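You operate a simulated robot arm through the tools that you are given. There is no shell and no other tool.

Carry out the task below with a simulated robot arm. There is one attempt and no reset: what you move stays moved.

JOB
Put things in order on the working space on the dining table. At the end: the blue glass cloth is on the yellow saucer; the grey rolled socks stands where the blue glass cloth stood; the white lint roller stands where the grey rolled socks stood; the teal pen tin stands where the white lint roller stood; whatever was shut is shut again. Leave all else as you found it, and nothing knocked over.

The check looks at the end state, three seconds after you hand in, the way a careful person would. Anything else that was tipped, shoved, dropped, spilled or broken makes it a failure. Flat cloth is picked up by pressing the open fingertips on it (5 to 10 N) and closing them slowly along it; thin cloth reads only 2 to 8 mm in the jaws.

ROBOT AND FRAMES
A 6-joint arm with a two-finger parallel gripper, fixed in place. Base frame: the origin is on the floor under the middle of its stand, x ahead of it, y to its left, z up; the work surface is at about z = 750. Lengths are in mm, angles in degrees, forces in N, time in s.
With the tool pointing down near the work surface it reaches from about 300 to 740 mm from the base axis. Its first joint turns from -66.0 to 66.0 degrees. Payload 2.45 kg.
The TCP is the grasp point between the finger pads, 24 mm short of the fingertips. In the tool frame z runs along the fingers and y along their closing line. The gripper opens to 68 mm. The fingers are 17 mm wide and 10 mm thick; the gripper's body (40 by 70 mm) begins 41 mm behind the TCP.
Orientation is told as [roll, pitch, yaw] about the base's x, y, z axes, in that order, counted from this pose: with the fingers straight down and closing along the base's y, the tool's x points along the base's -x, its y along +y and its z along -z.

CONTROLS
- The arm moves only by the tool drive_tool. Its arguments are lists of equal length, an entry for each row: "slide": the shift along the tool's x, y, z in cm, a list of three; "rot": the turn, a rotation vector about the tool's x, y, z in degrees, a list of three; "grip": the gripper command, from -1 (shut) to 1 (fully open), values between in proportion. In form: {"slide": [[tx, ty, tz], ...], "rot": [[wx, wy, wz], ...], "grip": [grip, ...]}. A call has 1 to 20 rows; each row shifts and turns the commanded pose from where the row before left it, along the tool's axes as they then stand. Each row takes 0.2 s and may step no farther than 50 mm and 8.6 degrees from the row before; otherwise, or with a gripper value out of range, the whole call is refused. A pose out of reach is approached as far as the arm can. The call stops where the force on the tool passes 40 N (or 10 N more than at its start, if that is more) or the arm is blocked; 0.2 s more then pass. Each finger travels about 108 mm/s and halts on what it meets, pressing with about 24 N; the grip force reading is that of the motor and also rises with nothing between the fingers. The clock runs only during rows and for 0.2 s after the last one: add rows that do not move to give the fingers time. The reply holds the time, the measured pose of the TCP, the force on the tool along the base axes, the opening and the grip force, in the units named above and with some noise, with the torque about the TCP (base axes, N m) and any sound that the robot's microphone picked up, and new pictures: "show" is both (left out), scene, wrist or none.
- Cameras (640 x 400 px; columns grow to the right, rows downward): "scene" is fixed at [139.7, 408.3, 1444.4]; the picture's right is [-0.93, -0.37, 0.00], its down [-0.28, 0.69, -0.67] and it looks along [0.25, -0.62, -0.75] (base axes); focal length 345 px, centre (320, 200). "wrist" rides on the gripper at [84, 11, -75] in the tool frame; the picture's right is [-0.13, 0.99, 0.00], its down [-0.60, -0.08, -0.79] and it looks along [-0.79, -0.10, 0.61] (tool axes); focal length 251 px, centre (320, 200). There is no depth. A picture from a camera that has moved, and an enlarged one, comes with that camera's place and axes in the base frame and with its lens.
- inspect(camera, box): a new picture of the part [left, top, right, bottom] of that camera's present view, enlarged. The clock stands still meanwhile.
- sign_off(): hands the job in; it is judged then, once.

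Places have to be worked out from the pictures, the camera data and where the tool is seen. Open the gripper and draw the arm clear of the work before you hand the job in, unless the task says otherwise.

The tools are called after "Call:" by a JSON object that holds its "name" and its "arguments". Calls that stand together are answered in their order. drive_tool: Moves the arm, as the interface text tells. Its arguments: {"type":"object","properties":{"slide":{"type":"array","items":{"type":"array","items":{"type":"number"}}},"rot":{"type":"array","items":{"type":"array","items":{"type":"number"}}},"grip":{"type":"array","items":{"type":"number"}},"show":{"type":"string","enum":["both","scene","wrist","none"]}},"required":["slide","rot","grip"]} The other tools are called the same way: inspect (camera, box) takes an enlarged picture of a part of a camera's view; sign_off () hands the job in.

At the start:

```text
time_s: 0.0
tcp_pos: [459.1, 1.4, 1034.1]
orientation: [0.1, -0.1, 0.0]
force: [-0.3, -0.2, 0.1]
ft_torque: [0.01, -0.03, 0.04]
grip_width: 67.9
grasp_force: 0.1
```

scene: 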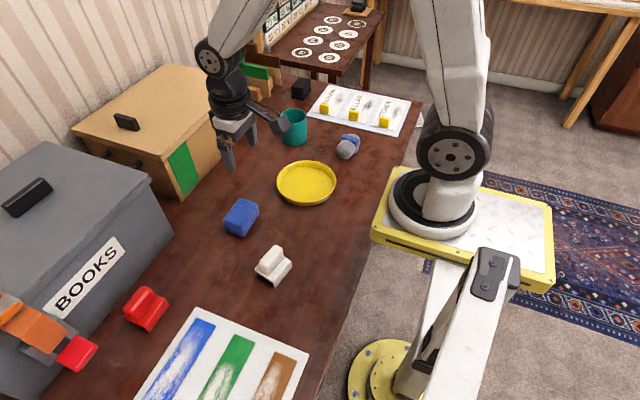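
wrist: 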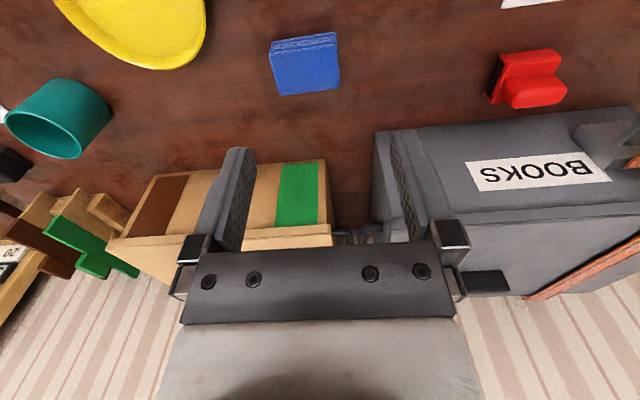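

I'll start by taking enlarged views of the table to identify each object and its size.

Call:
{"name": "inspect", "arguments": {"camera": "scene", "box": [200, 80, 420, 220]}}

Call:
{"name": "inspect", "arguments": {"camera": "scene", "box": [100, 180, 340, 340]}}

Call:
{"name": "inspect", "arguments": {"camera": "wrist", "box": [0, 0, 640, 200]}}

```text
2.86 times, centred on (310, 150) of scene
camera zoom: at [139.7, 408.3, 1444.4], right [-0.93, -0.37, 0.0], down [-0.28, 0.69, -0.67], along [0.25, -0.62, -0.75], focal length 986 px, centre (349, 343)
```

zoom: 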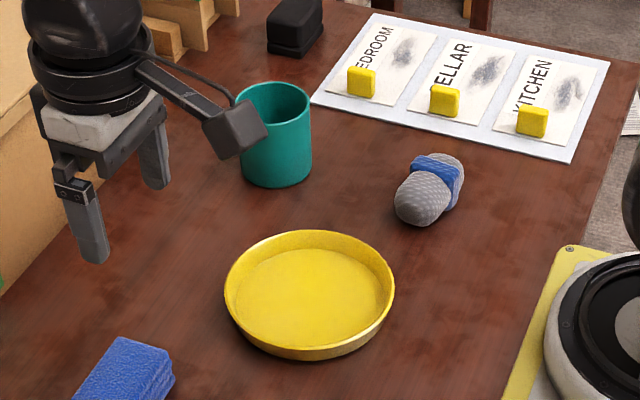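

```text
2.50 times, centred on (220, 260) of scene
camera zoom: at [139.7, 408.3, 1444.4], right [-0.93, -0.37, 0.0], down [-0.28, 0.69, -0.67], along [0.25, -0.62, -0.75], focal length 862 px, centre (570, 50)
```

zoom: 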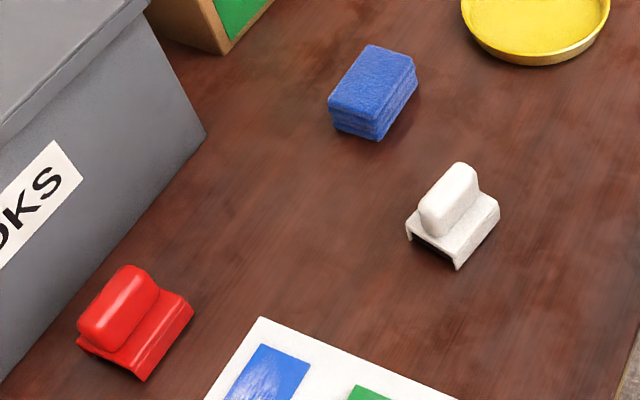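

```text
1.00 times, centred on (320, 100) of wrist (not enlarged: the box is as wide or as high as the picture)
camera zoom: at [375.3, 12.1, 1110.1], right [0.13, 0.99, 0.0], down [0.6, -0.08, 0.79], along [0.79, -0.1, -0.61], focal length 251 px, centre (320, 300)
```

zoom: 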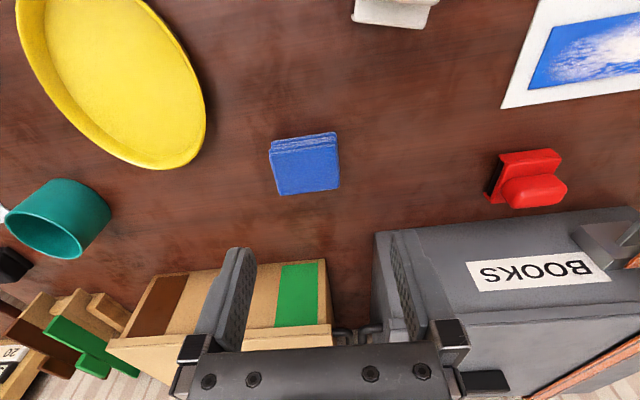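

I'll zoom tighter on each object to be able to measure corners.

Call:
{"name": "inspect", "arguments": {"camera": "scene", "box": [208, 185, 288, 235]}}

Call:
{"name": "inspect", "arguments": {"camera": "scene", "box": [233, 240, 313, 290]}}

Call:
{"name": "inspect", "arguments": {"camera": "scene", "box": [310, 120, 390, 170]}}

Call:
{"name": "inspect", "arguments": {"camera": "scene", "box": [260, 95, 340, 145]}}

Call:
{"name": "inspect", "arguments": {"camera": "scene", "box": [262, 150, 350, 205]}}

```text
8.00 times, centred on (248, 210) of scene
camera zoom: at [139.7, 408.3, 1444.4], right [-0.93, -0.37, 0.0], down [-0.28, 0.69, -0.67], along [0.25, -0.62, -0.75], focal length 2759 px, centre (896, 120)
```

zoom: 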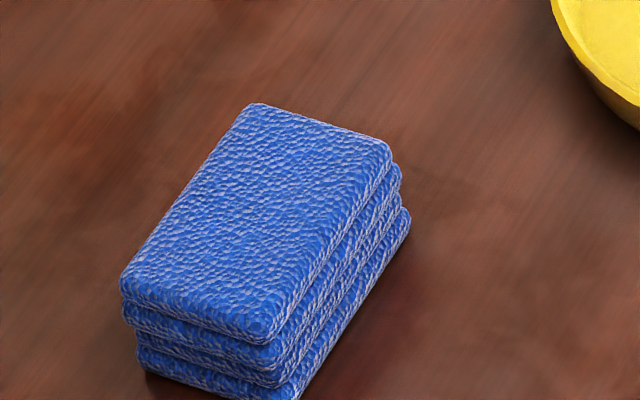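

```text
8.00 times, centred on (273, 265) of scene
camera zoom: at [139.7, 408.3, 1444.4], right [-0.93, -0.37, 0.0], down [-0.28, 0.69, -0.67], along [0.25, -0.62, -0.75], focal length 2759 px, centre (696, -320)
```

zoom: 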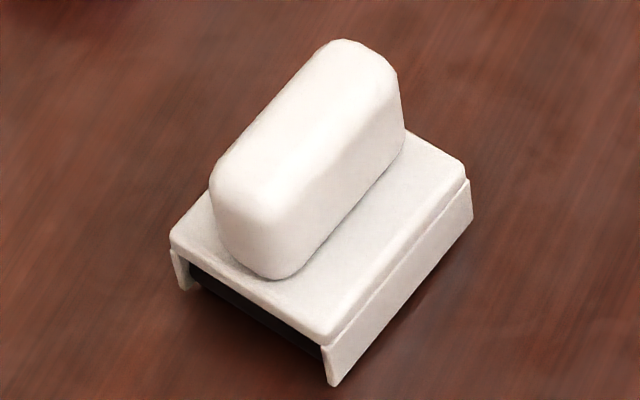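

```text
8.00 times, centred on (350, 145) of scene
camera zoom: at [139.7, 408.3, 1444.4], right [-0.93, -0.37, 0.0], down [-0.28, 0.69, -0.67], along [0.25, -0.62, -0.75], focal length 2759 px, centre (80, 640)
```

zoom: 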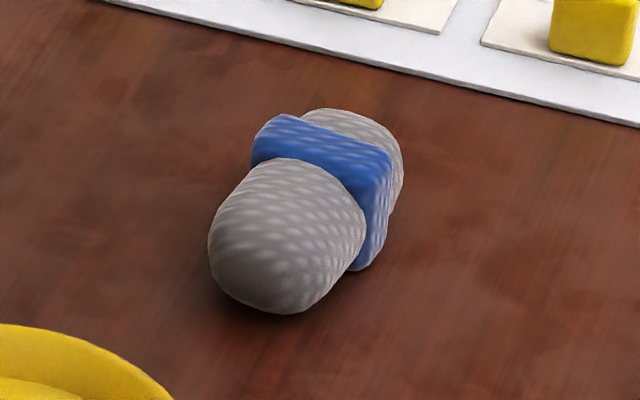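

```text
8.00 times, centred on (300, 120) of scene
camera zoom: at [139.7, 408.3, 1444.4], right [-0.93, -0.37, 0.0], down [-0.28, 0.69, -0.67], along [0.25, -0.62, -0.75], focal length 2759 px, centre (480, 840)
```

zoom: 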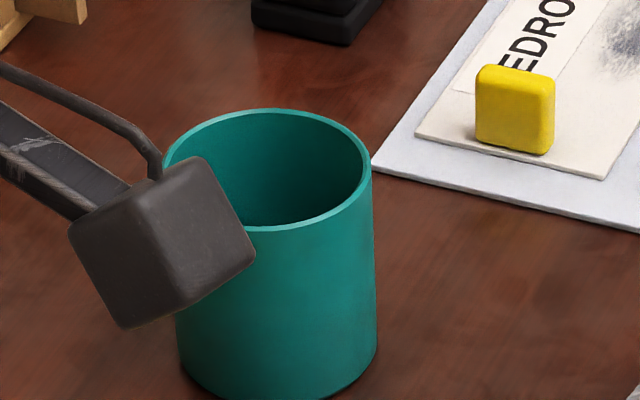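

```text
7.27 times, centred on (306, 178) of scene
camera zoom: at [139.7, 408.3, 1444.4], right [-0.93, -0.37, 0.0], down [-0.28, 0.69, -0.67], along [0.25, -0.62, -0.75], focal length 2508 px, centre (422, 364)
```

zoom: 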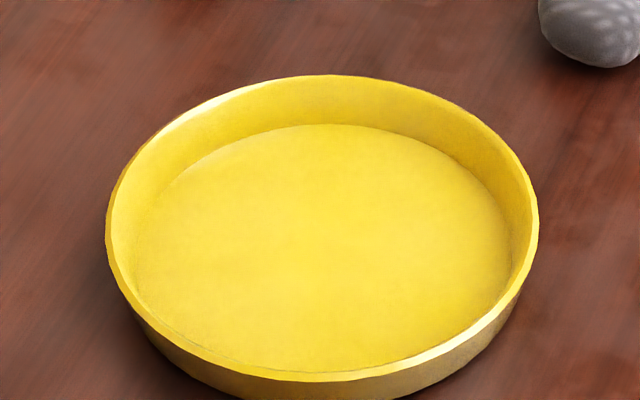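

The cloth is a folded stack of about 55 x 80 x 28 mm centred near (531, -32). I put the lint roller near (386, 74), the socks near (362, -385), the tin near (543, -386) with an open rim at about z 832, and the saucer near (424, -201). First I'll move above the cloth and turn the tool to yaw -90, so the fingers close along x.

Call:
{"name": "drive_tool", "arguments": {"slide": [[-2.4, -1.11, 3.5], [-2.4, -1.11, 3.5], [-2.4, -1.12, 3.5], [0, 0, 0], [0, 0, 0], [0, 0, 0], [0, 0, 0], [0, 0, 0], [0, 0, 0], [0, 0, 0], [0, 0, 0], [0, 0, 0], [0, 0, 0], [0, 0, 0], [0, 0, 0]], "rot": [[0, 0, 0], [0, 0, 0], [0, 0, 0], [0, 0, 8.1818], [0, 0, 8.1818], [0, 0, 8.1818], [0, 0, 8.1818], [0, 0, 8.1818], [0, 0, 8.1818], [0, 0, 8.1818], [0, 0, 8.1818], [0, 0, 8.1818], [0, 0, 8.1818], [0, 0, 8.1818], [0, 0, 0]], "grip": [1, 1, 1, 1, 1, 1, 1, 1, 1, 1, 1, 1, 1, 1, 1]}}

```text
time_s: 3.2
tcp_pos: [532.8, -31.1, 929.9]
orientation: [0.1, 0.1, -90.1]
force: [-0.4, 1.0, 0.2]
ft_torque: [0.01, 0.02, -0.02]
grip_width: 68.0
grasp_force: 0.1
camera wrist: at [542.6, 52.1, 1005.7], right [0.99, -0.13, 0.0], down [-0.08, -0.6, 0.79], along [-0.1, -0.79, -0.61], focal length 251 px, centre (320, 200)
```

scene: 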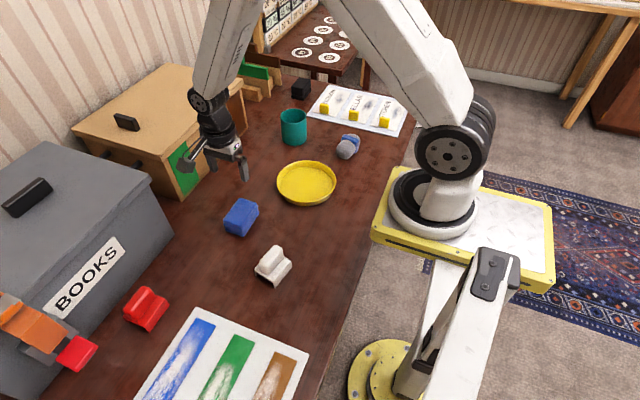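
wrist: 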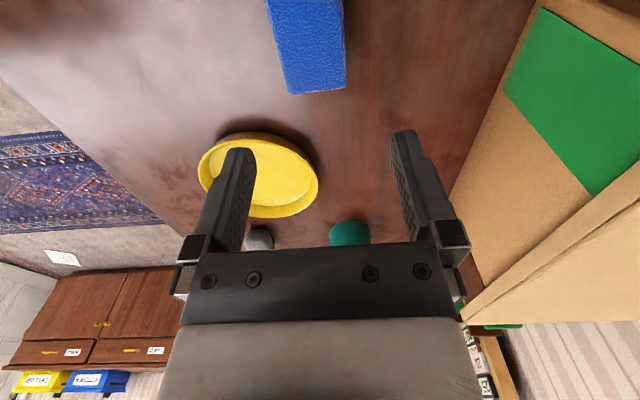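

The tool is at yaw -90. The wrist and scene views agree if the cloth top is at about z 790, which puts it at x 498 to 551 and y -66 to 15, with its centre near (525, -26). I'll go down to z 835 above it and check the alignment.

Call:
{"name": "drive_tool", "arguments": {"slide": [[0.25, -0.42, 3.0], [0.26, -0.41, 3.5], [0, 0, 3.0], [0, 0, 0]], "rot": [[0, 0, 0], [0, 0, 0], [0, 0, 0], [0, 0, 0]], "grip": [1, 1, 1, 1]}}

Call:
{"name": "inspect", "arguments": {"camera": "scene", "box": [180, 140, 300, 240]}}

```text
time_s: 4.2
tcp_pos: [524.7, -27.1, 834.7]
orientation: [0.2, 0.1, -90.0]
force: [0.2, 0.8, -0.2]
ft_torque: [-0.01, -0.04, -0.01]
grip_width: 68.0
grasp_force: 0.1
camera wrist: at [535.1, 57.3, 910.5], right [0.99, -0.13, 0.0], down [-0.08, -0.6, 0.79], along [-0.1, -0.79, -0.61], focal length 251 px, centre (320, 200)
```

scene: 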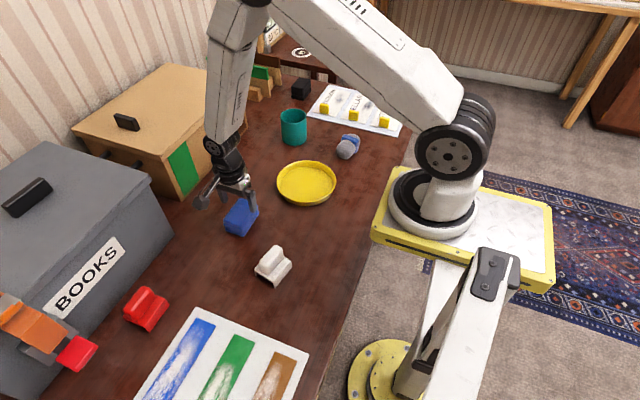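
wrist: 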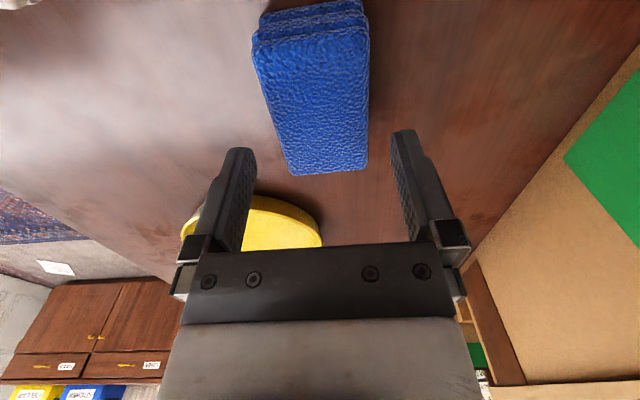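

```text
4.00 times, centred on (240, 190) of scene
camera zoom: at [139.7, 408.3, 1444.4], right [-0.93, -0.37, 0.0], down [-0.28, 0.69, -0.67], along [0.25, -0.62, -0.75], focal length 1380 px, centre (640, 240)
```

zoom: 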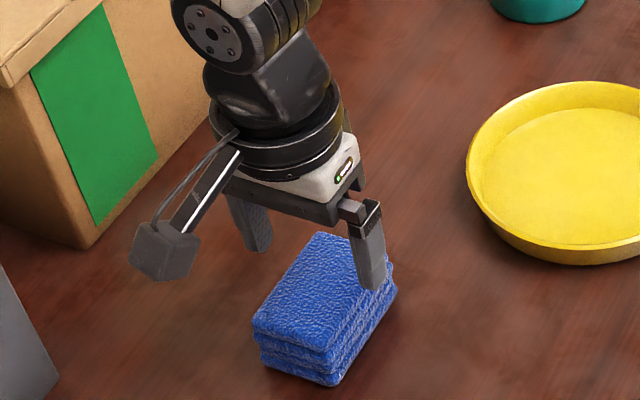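

The wrist view puts the cloth at x 498 to 552 and y -67 to 12, so the fingers straddle it centrally. I'll go down to TCP z 782, with the fingertips about 8 mm above the table.

Call:
{"name": "drive_tool", "arguments": {"slide": [[0, 0, 2.6], [0, 0, 1.6], [0, 0, 1.05], [0, 0, 0]], "rot": [[0, 0, 0], [0, 0, 0], [0, 0, 0], [0, 0, 0]], "grip": [1, 1, 1, 1]}}

Call:
{"name": "inspect", "arguments": {"camera": "scene", "box": [190, 150, 290, 240]}}

```text
time_s: 5.2
tcp_pos: [523.7, -28.9, 783.1]
orientation: [0.2, 0.1, -89.9]
force: [0.1, 0.3, 0.5]
ft_torque: [-0.03, 0.0, 0.03]
grip_width: 68.1
grasp_force: 0.1
camera wrist: at [533.5, 55.5, 858.1], right [0.99, -0.13, 0.0], down [-0.08, -0.6, 0.79], along [-0.1, -0.79, -0.61], focal length 251 px, centre (320, 200)
```

scene: 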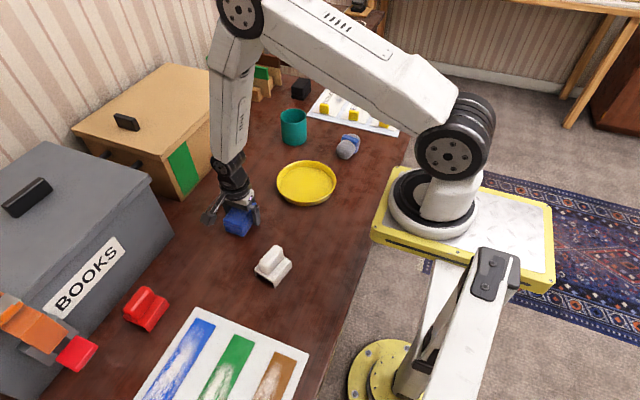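
wrist: 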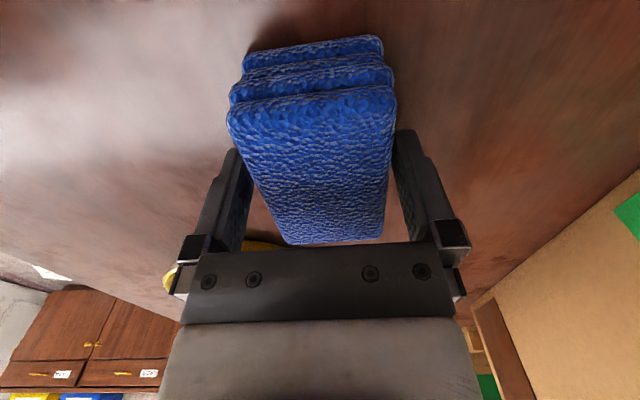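

```text
4.44 times, centred on (240, 195) of scene
camera zoom: at [139.7, 408.3, 1444.4], right [-0.93, -0.37, 0.0], down [-0.28, 0.69, -0.67], along [0.25, -0.62, -0.75], focal length 1533 px, centre (676, 222)
```

zoom: 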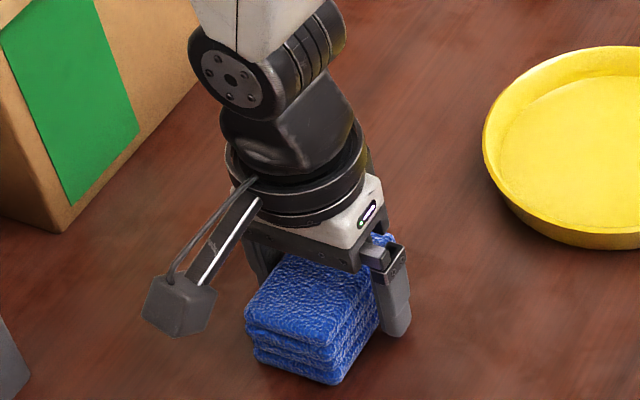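

The fingers are on both sides of the cloth with room to spare. I'm recording its original centre as (524.5, -27), and closing now.

Call:
{"name": "drive_tool", "arguments": {"slide": [[0, 0, 0], [0, 0, 0], [0, 0, 0], [0, 0, 0], [0, 0, 0]], "rot": [[0, 0, 0], [0, 0, 0], [0, 0, 0], [0, 0, 0], [0, 0, 0]], "grip": [0.7, 0.5, 0.3, 0.1, -0.1], "show": "wrist"}}

```text
time_s: 6.4
tcp_pos: [522.0, -28.4, 783.0]
orientation: [0.1, 0.1, -89.9]
force: [0.4, 0.9, 0.3]
ft_torque: [0.01, -0.06, 0.01]
grip_width: 54.4
grasp_force: 23.8
camera wrist: at [533.5, 55.6, 858.2], right [0.99, -0.13, 0.0], down [-0.08, -0.6, 0.79], along [-0.1, -0.79, -0.61], focal length 251 px, centre (320, 200)
```

wrist: 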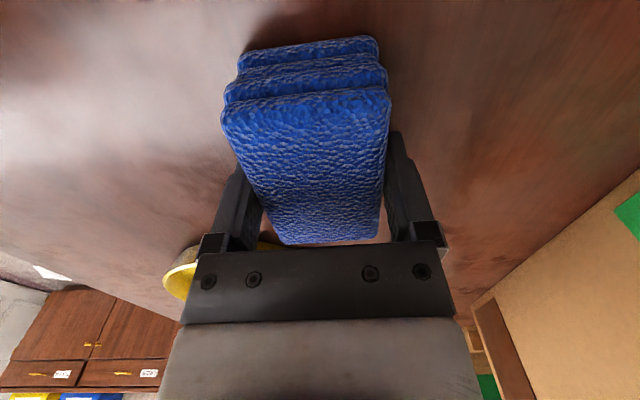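

The grip is firm at 54.4 mm and 24 N. I'm lifting the cloth 110 mm.

Call:
{"name": "drive_tool", "arguments": {"slide": [[0, 0, -1.0], [0, 0, -2.5], [0, 0, -2.5], [0, 0, -2.5], [0, 0, -2.5], [0, 0, 0]], "rot": [[0, 0, 0], [0, 0, 0], [0, 0, 0], [0, 0, 0], [0, 0, 0], [0, 0, 0]], "grip": [-0.1, -0.1, -0.1, -0.1, -0.1, -0.1]}}

```text
time_s: 7.8
tcp_pos: [522.9, -30.3, 893.2]
orientation: [0.1, 0.0, -89.9]
force: [-0.5, -0.3, -0.6]
ft_torque: [0.0, -0.04, 0.0]
grip_width: 54.3
grasp_force: 24.0
camera wrist: at [533.4, 54.6, 968.2], right [0.99, -0.13, 0.0], down [-0.08, -0.6, 0.79], along [-0.1, -0.79, -0.61], focal length 251 px, centre (320, 200)
```

scene: 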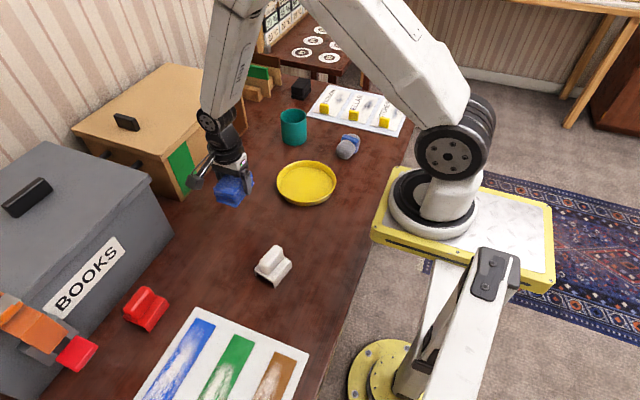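
wrist: 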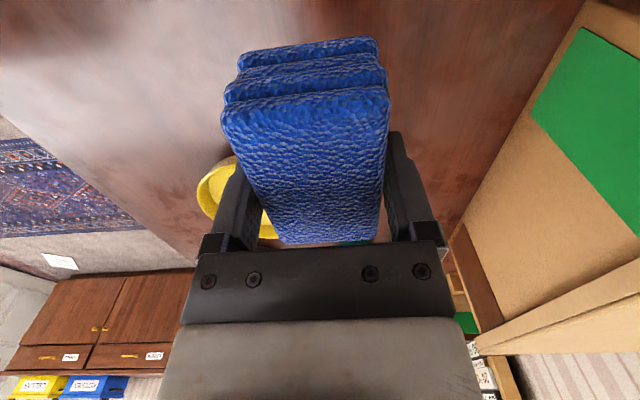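

The cloth is held and lifted. From both cameras the saucer's centre is about (423, -201), so I'm carrying the cloth over it at this height.

Call:
{"name": "drive_tool", "arguments": {"slide": [[-2.0, -1.0, 0], [-3.5, -2.0, 0], [-3.5, -2.0, 0], [-3.5, -2.0, 0], [-3.5, -2.0, 0], [-1.4, -0.95, 0], [0, 0, 0]], "rot": [[0, 0, 0], [0, 0, 0], [0, 0, 0], [0, 0, 0], [0, 0, 0], [0, 0, 0], [0, 0, 0]], "grip": [-0.1, -0.1, -0.1, -0.1, -0.1, -0.1, -0.1]}}

Call:
{"name": "inspect", "arguments": {"camera": "scene", "box": [240, 110, 360, 210]}}

```text
time_s: 9.4
tcp_pos: [425.4, -200.6, 895.0]
orientation: [0.0, 0.1, -90.0]
force: [0.3, -0.2, 0.1]
ft_torque: [0.02, -0.03, -0.01]
grip_width: 54.4
grasp_force: 24.0
camera wrist: at [434.9, -116.2, 969.8], right [0.99, -0.13, 0.0], down [-0.08, -0.6, 0.79], along [-0.1, -0.79, -0.61], focal length 251 px, centre (320, 200)
```

scene: 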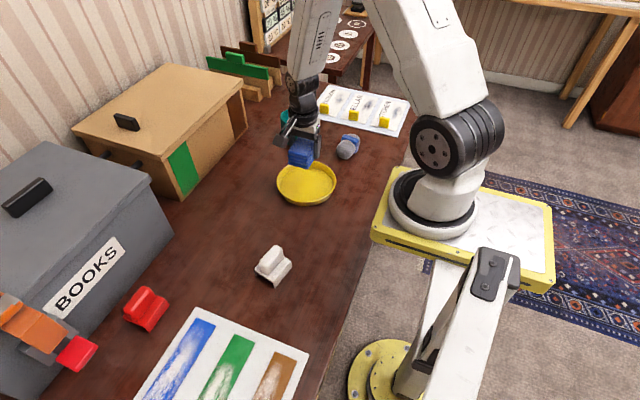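
wrist: 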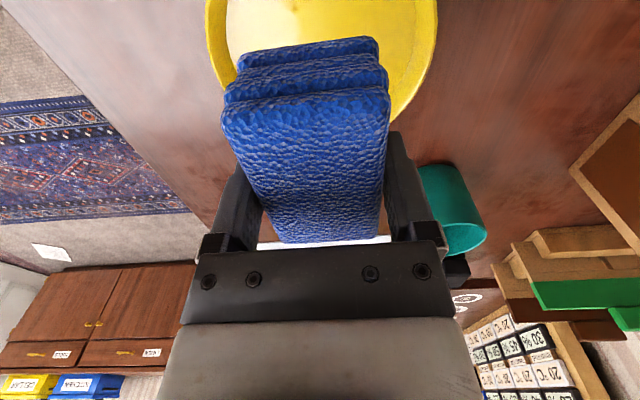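

```text
4.00 times, centred on (300, 160) of scene
camera zoom: at [139.7, 408.3, 1444.4], right [-0.93, -0.37, 0.0], down [-0.28, 0.69, -0.67], along [0.25, -0.62, -0.75], focal length 1380 px, centre (400, 360)
```

zoom: 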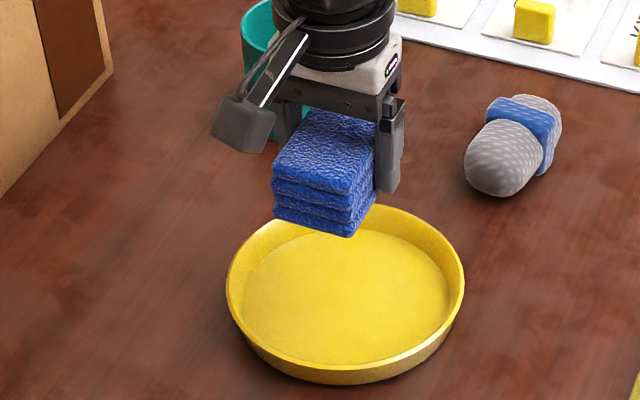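

The cloth is over the middle of the saucer. I'm lowering it to just above the saucer floor, then I'll creep down to contact.

Call:
{"name": "drive_tool", "arguments": {"slide": [[-0.2, 0, 2.5], [0, 0, 2.5], [0, 0, 2.5], [0, 0, 2.0], [0, 0, 0]], "rot": [[0, 0, 0], [0, 0, 0], [0, 0, 0], [0, 0, 0], [0, 0, 0]], "grip": [-0.1, -0.1, -0.1, -0.1, -0.1]}}

Call:
{"name": "inspect", "arguments": {"camera": "scene", "box": [260, 130, 350, 210]}}

```text
time_s: 10.6
tcp_pos: [424.0, -203.3, 797.3]
orientation: [0.1, 0.0, -89.8]
force: [0.1, 0.3, -0.8]
ft_torque: [-0.02, 0.02, -0.02]
grip_width: 54.8
grasp_force: 24.0
camera wrist: at [434.0, -119.3, 872.2], right [0.99, -0.13, 0.0], down [-0.08, -0.6, 0.79], along [-0.1, -0.79, -0.61], focal length 251 px, centre (320, 200)
```

scene: 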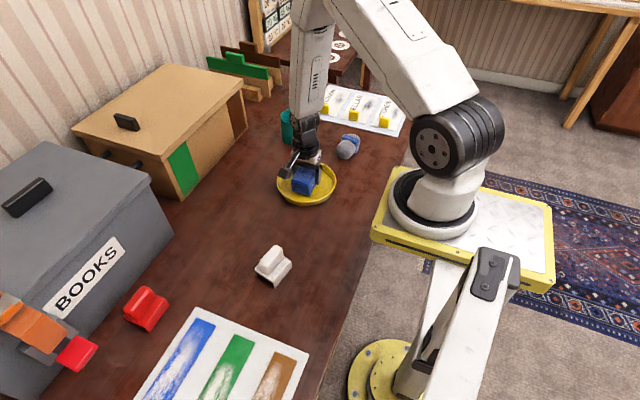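
wrist: 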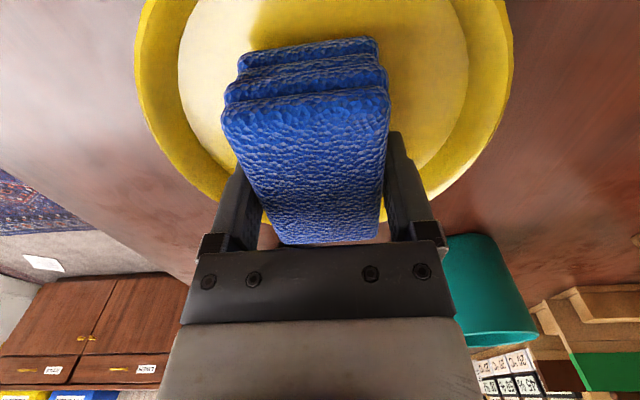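

```text
5.00 times, centred on (305, 170) of scene
camera zoom: at [139.7, 408.3, 1444.4], right [-0.93, -0.37, 0.0], down [-0.28, 0.69, -0.67], along [0.25, -0.62, -0.75], focal length 1725 px, centre (395, 350)
```

zoom: 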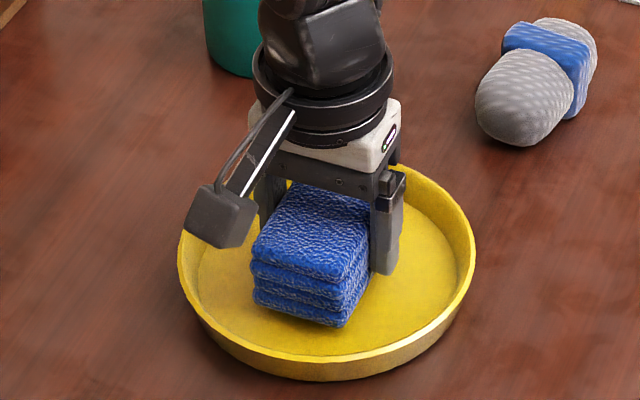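

The cloth is well centred, with its bottom about 10 mm above the floor. I'm creeping down.

Call:
{"name": "drive_tool", "arguments": {"slide": [[0, 0, 0.3], [0, 0, 0.2], [0, 0, 0.1], [0, 0, 0]], "rot": [[0, 0, 0], [0, 0, 0], [0, 0, 0], [0, 0, 0]], "grip": [-0.1, -0.1, -0.1, -0.1], "show": "none"}}

```text
time_s: 11.6
tcp_pos: [424.7, -204.3, 789.5]
orientation: [0.1, 0.1, -89.9]
force: [0.1, -0.1, -0.5]
ft_torque: [0.01, 0.04, -0.01]
grip_width: 54.5
grasp_force: 23.9
```

No contact yet. I'll continue in 1 mm steps.

Call:
{"name": "drive_tool", "arguments": {"slide": [[0, 0, 0.1], [0, 0, 0.1], [0, 0, 0]], "rot": [[0, 0, 0], [0, 0, 0], [0, 0, 0]], "grip": [-0.1, -0.1, -0.1], "show": "none"}}

```text
time_s: 12.4
tcp_pos: [423.3, -204.6, 789.1]
orientation: [0.2, 0.1, -89.9]
force: [0.6, 0.2, -0.3]
ft_torque: [-0.01, -0.02, -0.04]
grip_width: 54.4
grasp_force: 24.4
```

Call:
{"name": "drive_tool", "arguments": {"slide": [[0, 0, 0.1], [0, 0, 0.1], [0, 0, 0]], "rot": [[0, 0, 0], [0, 0, 0], [0, 0, 0]], "grip": [-0.1, -0.1, -0.1], "show": "none"}}

Call:
{"name": "inspect", "arguments": {"camera": "scene", "box": [260, 150, 350, 210]}}

```text
time_s: 13.2
tcp_pos: [425.3, -203.5, 788.5]
orientation: [0.0, 0.2, -89.9]
force: [-9.3, 3.9, 34.7]
ft_torque: [0.09, 0.29, -0.01]
grip_width: 54.5
grasp_force: 24.2
```

```text
6.67 times, centred on (305, 180) of scene
camera zoom: at [139.1, 408.7, 1444.3], right [-0.93, -0.37, 0.0], down [-0.28, 0.69, -0.67], along [0.25, -0.62, -0.75], focal length 2299 px, centre (420, 333)
```

zoom: 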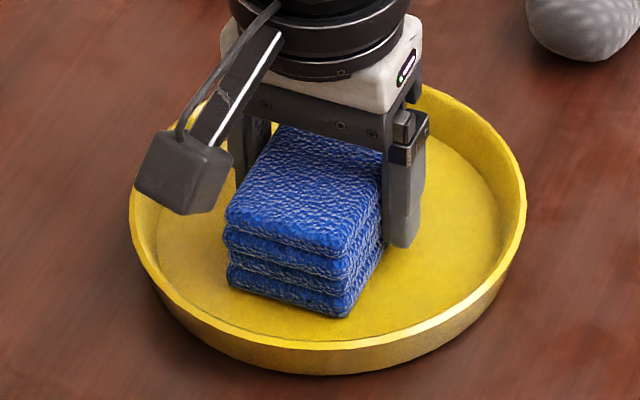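

Contact was made (35 N up), so the cloth is sitting on the saucer floor. I'll ease up 1 mm and open slowly.

Call:
{"name": "drive_tool", "arguments": {"slide": [[0, 0, -0.12], [0, 0, 0], [0, 0, 0], [0, 0, 0], [0, 0, 0], [0, 0, 0]], "rot": [[0, 0, 0], [0, 0, 0], [0, 0, 0], [0, 0, 0], [0, 0, 0], [0, 0, 0]], "grip": [-0.1, 0.6, 0.7, 0.8, 0.9, 0.9]}}

```text
time_s: 14.6
tcp_pos: [424.0, -202.1, 786.9]
orientation: [0.1, 0.1, -89.8]
force: [0.4, -0.2, -0.2]
ft_torque: [0.01, -0.04, -0.01]
grip_width: 64.5
grasp_force: 0.2
camera wrist: at [435.4, -118.7, 863.0], right [0.99, -0.13, 0.0], down [-0.08, -0.6, 0.79], along [-0.1, -0.79, -0.61], focal length 251 px, centre (320, 200)
```

scene: 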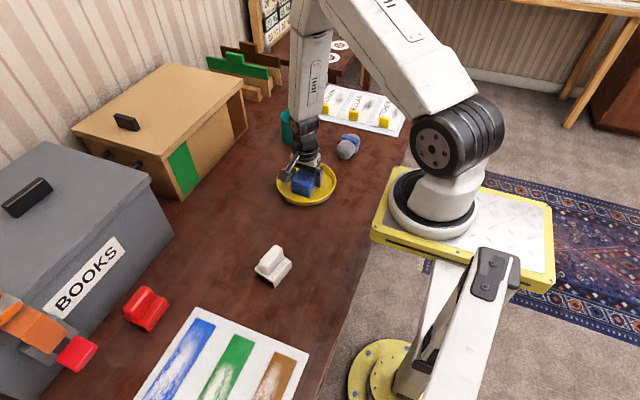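
wrist: 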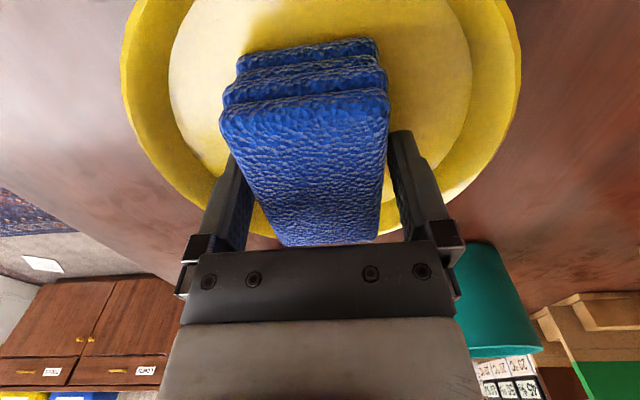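

Released cleanly. I'm raising straight up to about z 930 and then looking at the socks.

Call:
{"name": "drive_tool", "arguments": {"slide": [[0, 0, -1.5], [0, 0, -3.0], [0, 0, -3.5], [0, 0, -3.5], [0, 0, -3.5], [0, 0, 0]], "rot": [[0, 0, 0], [0, 0, 0], [0, 0, 0], [0, 0, 0], [0, 0, 0], [0, 0, 0]], "grip": [0.9, 1, 1, 1, 1, 1]}}

Call:
{"name": "inspect", "arguments": {"camera": "wrist", "box": [160, 0, 480, 250]}}

Call:
{"name": "inspect", "arguments": {"camera": "scene", "box": [310, 120, 390, 170]}}

```text
time_s: 16.0
tcp_pos: [422.1, -201.1, 938.7]
orientation: [0.2, 0.1, -89.8]
force: [-0.7, 0.1, -0.3]
ft_torque: [0.0, -0.02, 0.0]
grip_width: 68.0
grasp_force: 0.0
camera wrist: at [433.1, -116.3, 1014.8], right [0.99, -0.13, 0.0], down [-0.08, -0.61, 0.79], along [-0.1, -0.79, -0.61], focal length 251 px, centre (320, 200)
```

scene: 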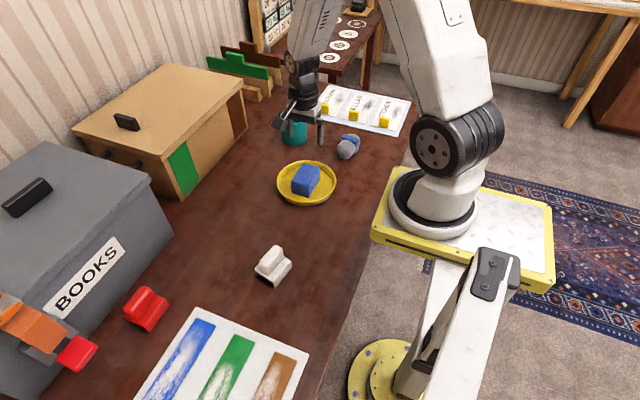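
wrist: 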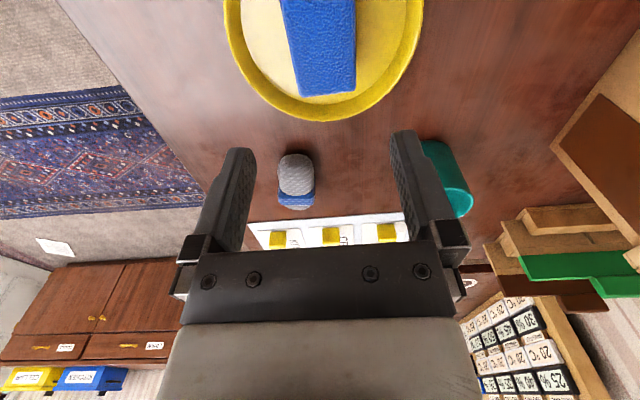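

```text
1.60 times, centred on (320, 125) of wrist
camera zoom: at [433.1, -116.3, 1014.8], right [0.99, -0.13, 0.0], down [-0.08, -0.61, 0.79], along [-0.1, -0.79, -0.61], focal length 402 px, centre (320, 320)
```

zoom: 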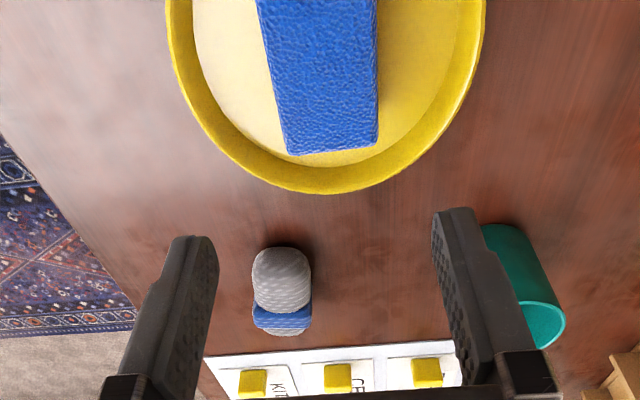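

```text
8.00 times, centred on (350, 145) of scene
camera zoom: at [139.7, 408.4, 1444.4], right [-0.93, -0.37, 0.0], down [-0.28, 0.69, -0.67], along [0.25, -0.62, -0.75], focal length 2759 px, centre (80, 640)
```

zoom: 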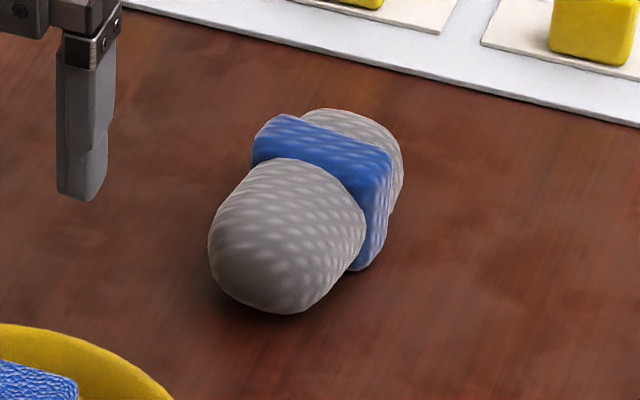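

The socks lie at roughly x 340–390, y -330 to -435, with the axis tilted about 10° from y. I'm moving above them with yaw of about -100 and going down to z 885 for a closer look.

Call:
{"name": "drive_tool", "arguments": {"slide": [[-3.66, -1.17, 1.1], [-3.66, -1.17, 1.1], [-3.66, -1.17, 1.1], [-3.66, -1.17, 1.1], [-3.66, -1.17, 1.1], [0, 0, 0], [0, 0, 0], [0, 0, 0]], "rot": [[0, 0, 0], [0, 0, 0], [0, 0, 0], [0, 0, 0], [0, 0, 0], [0, 0, 5.2], [0, 0, 5.2], [0, 0, 0]], "grip": [1, 1, 1, 1, 1, 1, 1, 1]}}

Call:
{"name": "inspect", "arguments": {"camera": "wrist", "box": [200, 0, 440, 200]}}

Call:
{"name": "inspect", "arguments": {"camera": "scene", "box": [290, 90, 400, 170]}}

```text
time_s: 17.8
tcp_pos: [365.7, -386.1, 882.5]
orientation: [0.0, 0.0, -100.4]
force: [-0.2, -0.7, -0.2]
ft_torque: [0.01, 0.02, 0.03]
grip_width: 68.1
grasp_force: 0.0
camera wrist: at [391.7, -304.9, 958.4], right [0.95, -0.31, 0.0], down [-0.19, -0.58, 0.79], along [-0.24, -0.75, -0.61], focal length 251 px, centre (320, 200)
```

scene: 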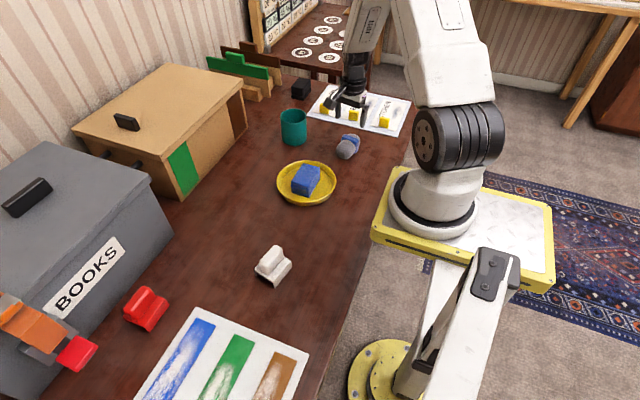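
wrist: 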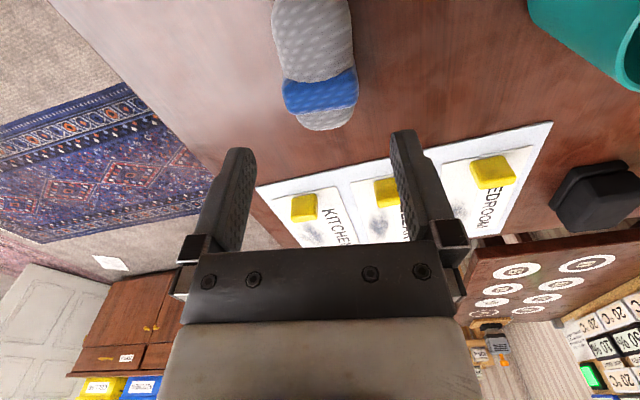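

```text
2.00 times, centred on (320, 100) of wrist
camera zoom: at [391.7, -304.9, 958.4], right [0.95, -0.31, 0.0], down [-0.19, -0.58, 0.79], along [-0.24, -0.75, -0.61], focal length 503 px, centre (320, 400)
```

zoom: 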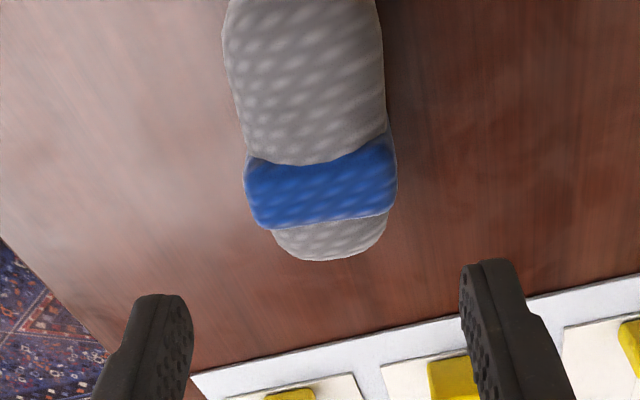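

```text
5.00 times, centred on (345, 130) of scene
camera zoom: at [139.7, 408.3, 1444.4], right [-0.93, -0.37, 0.0], down [-0.28, 0.69, -0.67], along [0.25, -0.62, -0.75], focal length 1725 px, centre (195, 550)
```

zoom: 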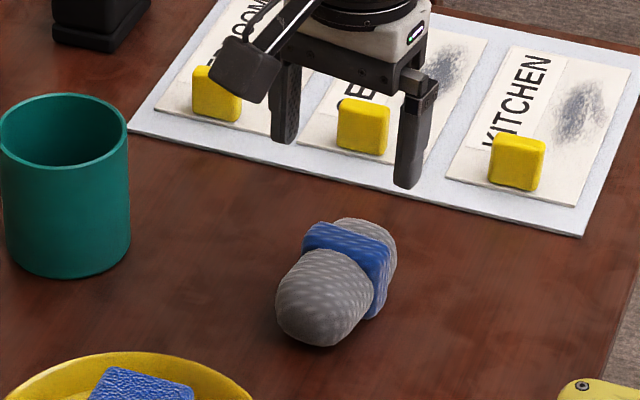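

The socks are a capsule centred near (364, -382). The blue band is at about y -383 to -407, 55 mm wide, with its top near 798. I'll centre on the band at (362, -392) and go down partway to check.

Call:
{"name": "drive_tool", "arguments": {"slide": [[-0.71, -0.25, 2.0], [0, 0, 2.5], [0, 0, 0]], "rot": [[0, 0, 0], [0, 0, 0.6], [0, 0, 0]], "grip": [1, 1, 1]}}

Call:
{"name": "inspect", "arguments": {"camera": "scene", "box": [300, 90, 400, 165]}}

```text
time_s: 18.6
tcp_pos: [363.1, -392.8, 837.2]
orientation: [0.1, 0.1, -100.8]
force: [0.5, 0.0, 0.4]
ft_torque: [0.01, 0.0, 0.01]
grip_width: 68.0
grasp_force: 0.1
camera wrist: at [388.9, -312.2, 912.2], right [0.95, -0.32, 0.0], down [-0.19, -0.58, 0.79], along [-0.25, -0.75, -0.61], focal length 251 px, centre (320, 200)
```

scene: 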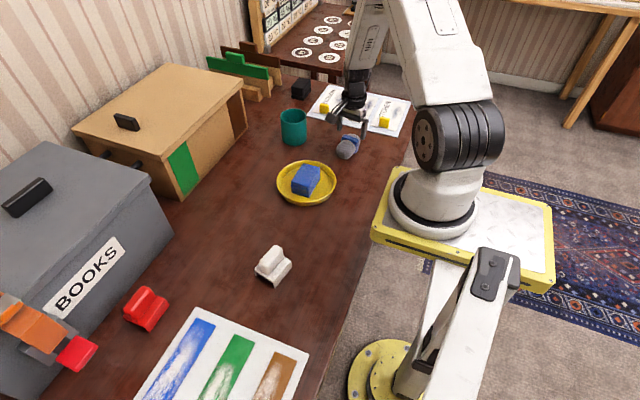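
wrist: 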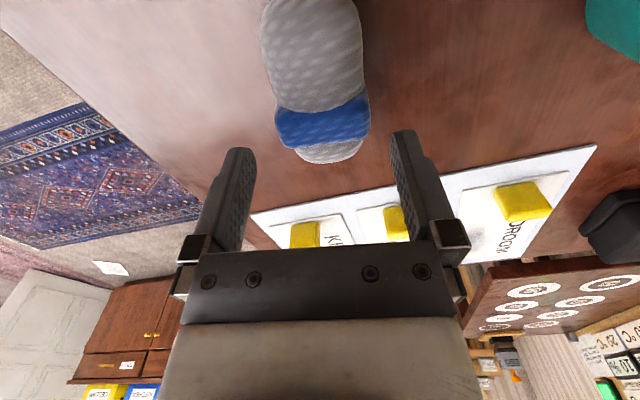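

```text
5.33 times, centred on (350, 128) of scene
camera zoom: at [139.7, 408.3, 1444.4], right [-0.93, -0.37, 0.0], down [-0.28, 0.69, -0.67], along [0.25, -0.62, -0.75], focal length 1840 px, centre (160, 587)
```

zoom: 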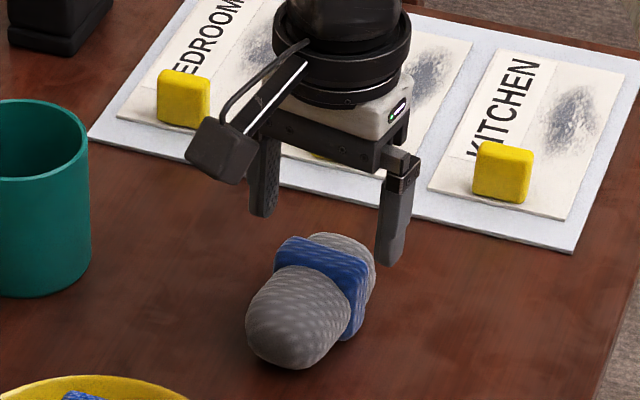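

Band edges read x 336 to 391 with its centre near (363, -395), which matches the TCP. I'm going down to z 781.

Call:
{"name": "drive_tool", "arguments": {"slide": [[0, 0, 2.0], [0, 0, 2.0], [0, 0, 1.6], [0, 0, 0]], "rot": [[0, 0, 0], [0, 0, 0], [0, 0, 0], [0, 0, 0]], "grip": [1, 1, 1, 1]}}

Call:
{"name": "inspect", "arguments": {"camera": "scene", "box": [310, 100, 390, 165]}}

```text
time_s: 19.6
tcp_pos: [362.4, -393.5, 782.9]
orientation: [0.0, 0.0, -100.8]
force: [0.3, 0.9, 0.7]
ft_torque: [0.04, -0.01, -0.03]
grip_width: 67.7
grasp_force: 0.1
camera wrist: at [387.7, -312.4, 858.8], right [0.95, -0.31, 0.0], down [-0.19, -0.58, 0.79], along [-0.25, -0.75, -0.61], focal length 251 px, centre (320, 200)
```

scene: 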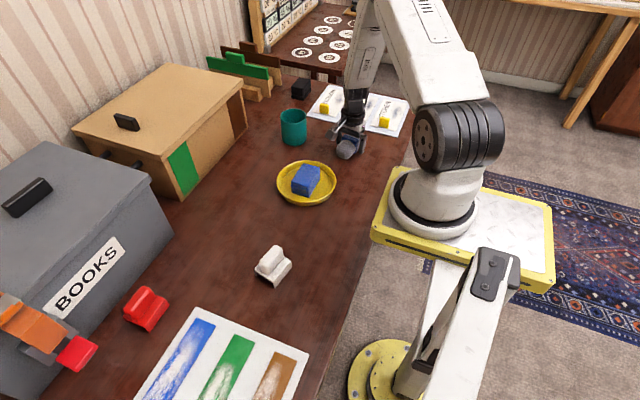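
wrist: 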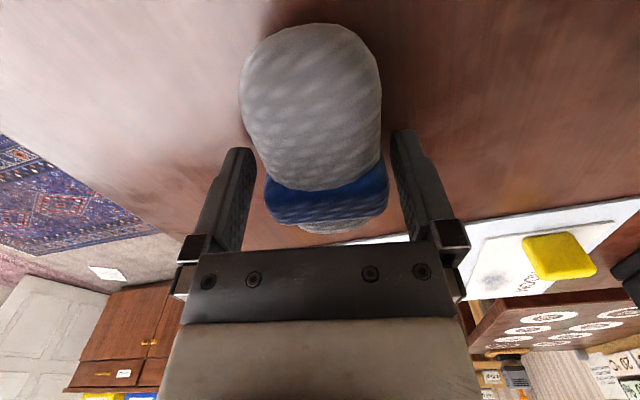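

```text
6.15 times, centred on (350, 132) of scene
camera zoom: at [139.7, 408.3, 1444.4], right [-0.93, -0.37, 0.0], down [-0.28, 0.69, -0.67], along [0.25, -0.62, -0.75], focal length 2123 px, centre (135, 615)
```

zoom: 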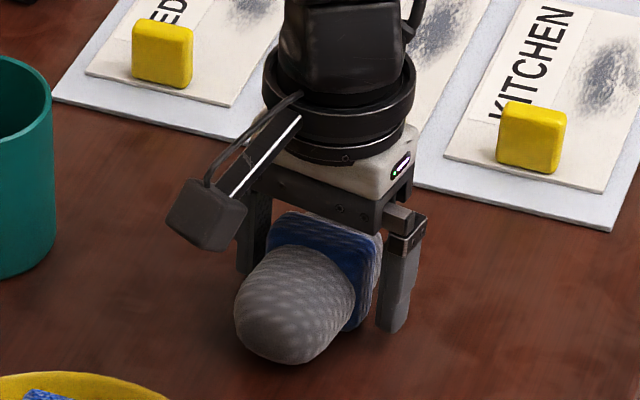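

The fingers are straddling the band. Closing on it.

Call:
{"name": "drive_tool", "arguments": {"slide": [[0, 0, 0], [0, 0, 0], [0, 0, 0], [0, 0, 0], [0, 0, 0]], "rot": [[0, 0, 0], [0, 0, 0], [0, 0, 0], [0, 0, 0], [0, 0, 0]], "grip": [0.7, 0.5, 0.3, 0.1, -0.2], "show": "wrist"}}

```text
time_s: 20.8
tcp_pos: [361.5, -393.0, 784.2]
orientation: [0.0, 0.1, -101.0]
force: [0.3, -0.8, 0.9]
ft_torque: [-0.06, -0.01, 0.03]
grip_width: 49.6
grasp_force: 24.1
camera wrist: at [387.7, -312.2, 859.0], right [0.95, -0.31, 0.0], down [-0.19, -0.58, 0.79], along [-0.25, -0.75, -0.61], focal length 251 px, centre (320, 200)
```

wrist: 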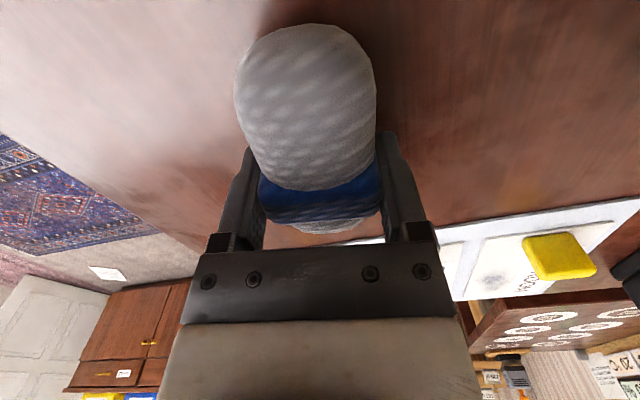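

Gripped at 49.6 mm. I'll lift to about z 905 and carry the socks to the cloth's old place. Their centre sits about 10 mm toward tool +x from the TCP, so the TCP target is (522.5, -37).

Call:
{"name": "drive_tool", "arguments": {"slide": [[0, 0, -1.0], [0, 0, -2.5], [0, 0, -3.0], [0, 0, -3.0], [0, 0, -2.5], [0, 0, 0]], "rot": [[0, 0, 0], [0, 0, 0], [0, 0, 0], [0, 0, 0], [0, 0, 0], [0, 0, 0]], "grip": [-0.2, -0.2, -0.2, -0.2, -0.2, -0.2]}}

```text
time_s: 22.2
tcp_pos: [362.7, -391.9, 900.1]
orientation: [0.0, 0.1, -100.9]
force: [-0.4, 0.2, -0.4]
ft_torque: [0.01, -0.02, 0.02]
grip_width: 49.2
grasp_force: 24.4
camera wrist: at [388.6, -312.9, 976.6], right [0.95, -0.31, 0.0], down [-0.19, -0.58, 0.79], along [-0.25, -0.75, -0.61], focal length 251 px, centre (320, 200)
```

scene: 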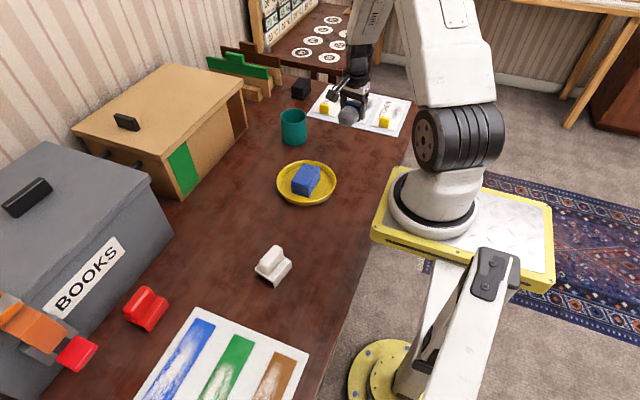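
wrist: 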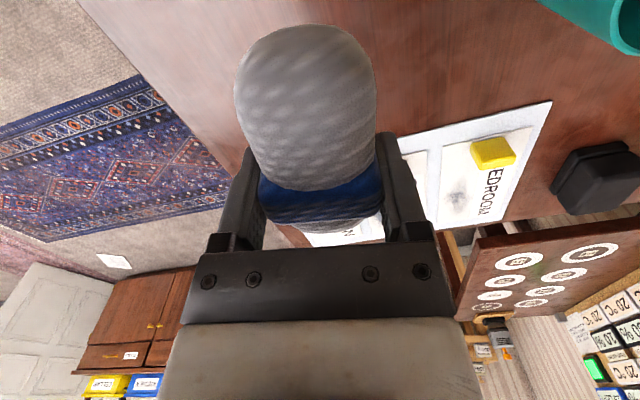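

The socks are held level. I'm carrying them across at z 900, well above the tin and the saucer.

Call:
{"name": "drive_tool", "arguments": {"slide": [[2.0, 0.45, 0], [3.8, 0.89, 0], [3.8, 0.89, 0], [3.8, 0.89, 0], [3.8, 0.89, 0], [3.8, 0.89, 0], [3.8, 0.89, 0], [3.8, 0.89, 0], [3.8, 0.89, 0], [3.8, 0.89, 0], [1.77, 0.46, 0], [0, 0, 0]], "rot": [[0, 0, 0], [0, 0, 0], [0, 0, 0], [0, 0, 0], [0, 0, 0], [0, 0, 0], [0, 0, 0], [0, 0, 0], [0, 0, 0], [0, 0, 0], [0, 0, 0], [0, 0, 0]], "grip": [-0.2, -0.2, -0.2, -0.2, -0.2, -0.2, -0.2, -0.2, -0.2, -0.2, -0.2, -0.2]}}

```text
time_s: 24.8
tcp_pos: [520.5, -36.7, 899.0]
orientation: [0.1, 0.0, -101.0]
force: [0.0, -0.4, -1.9]
ft_torque: [-0.01, -0.03, 0.01]
grip_width: 49.4
grasp_force: 24.0
camera wrist: at [547.1, 43.9, 974.4], right [0.95, -0.32, 0.0], down [-0.19, -0.58, 0.79], along [-0.25, -0.75, -0.61], focal length 251 px, centre (320, 200)
```

scene: 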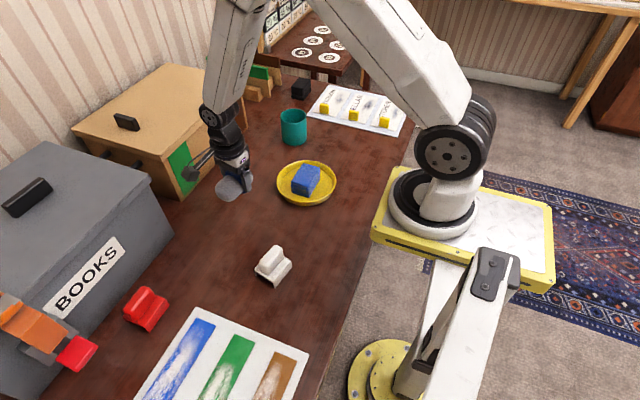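
wrist: 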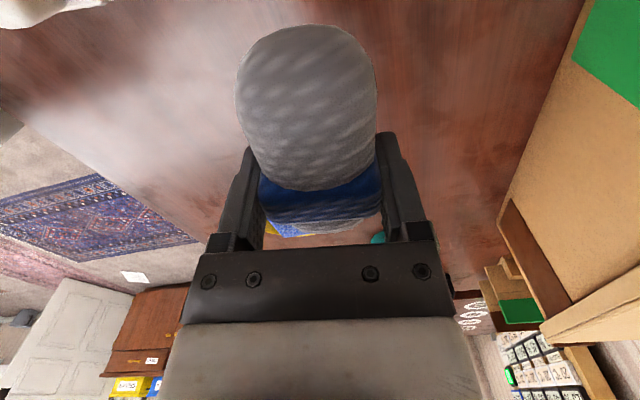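

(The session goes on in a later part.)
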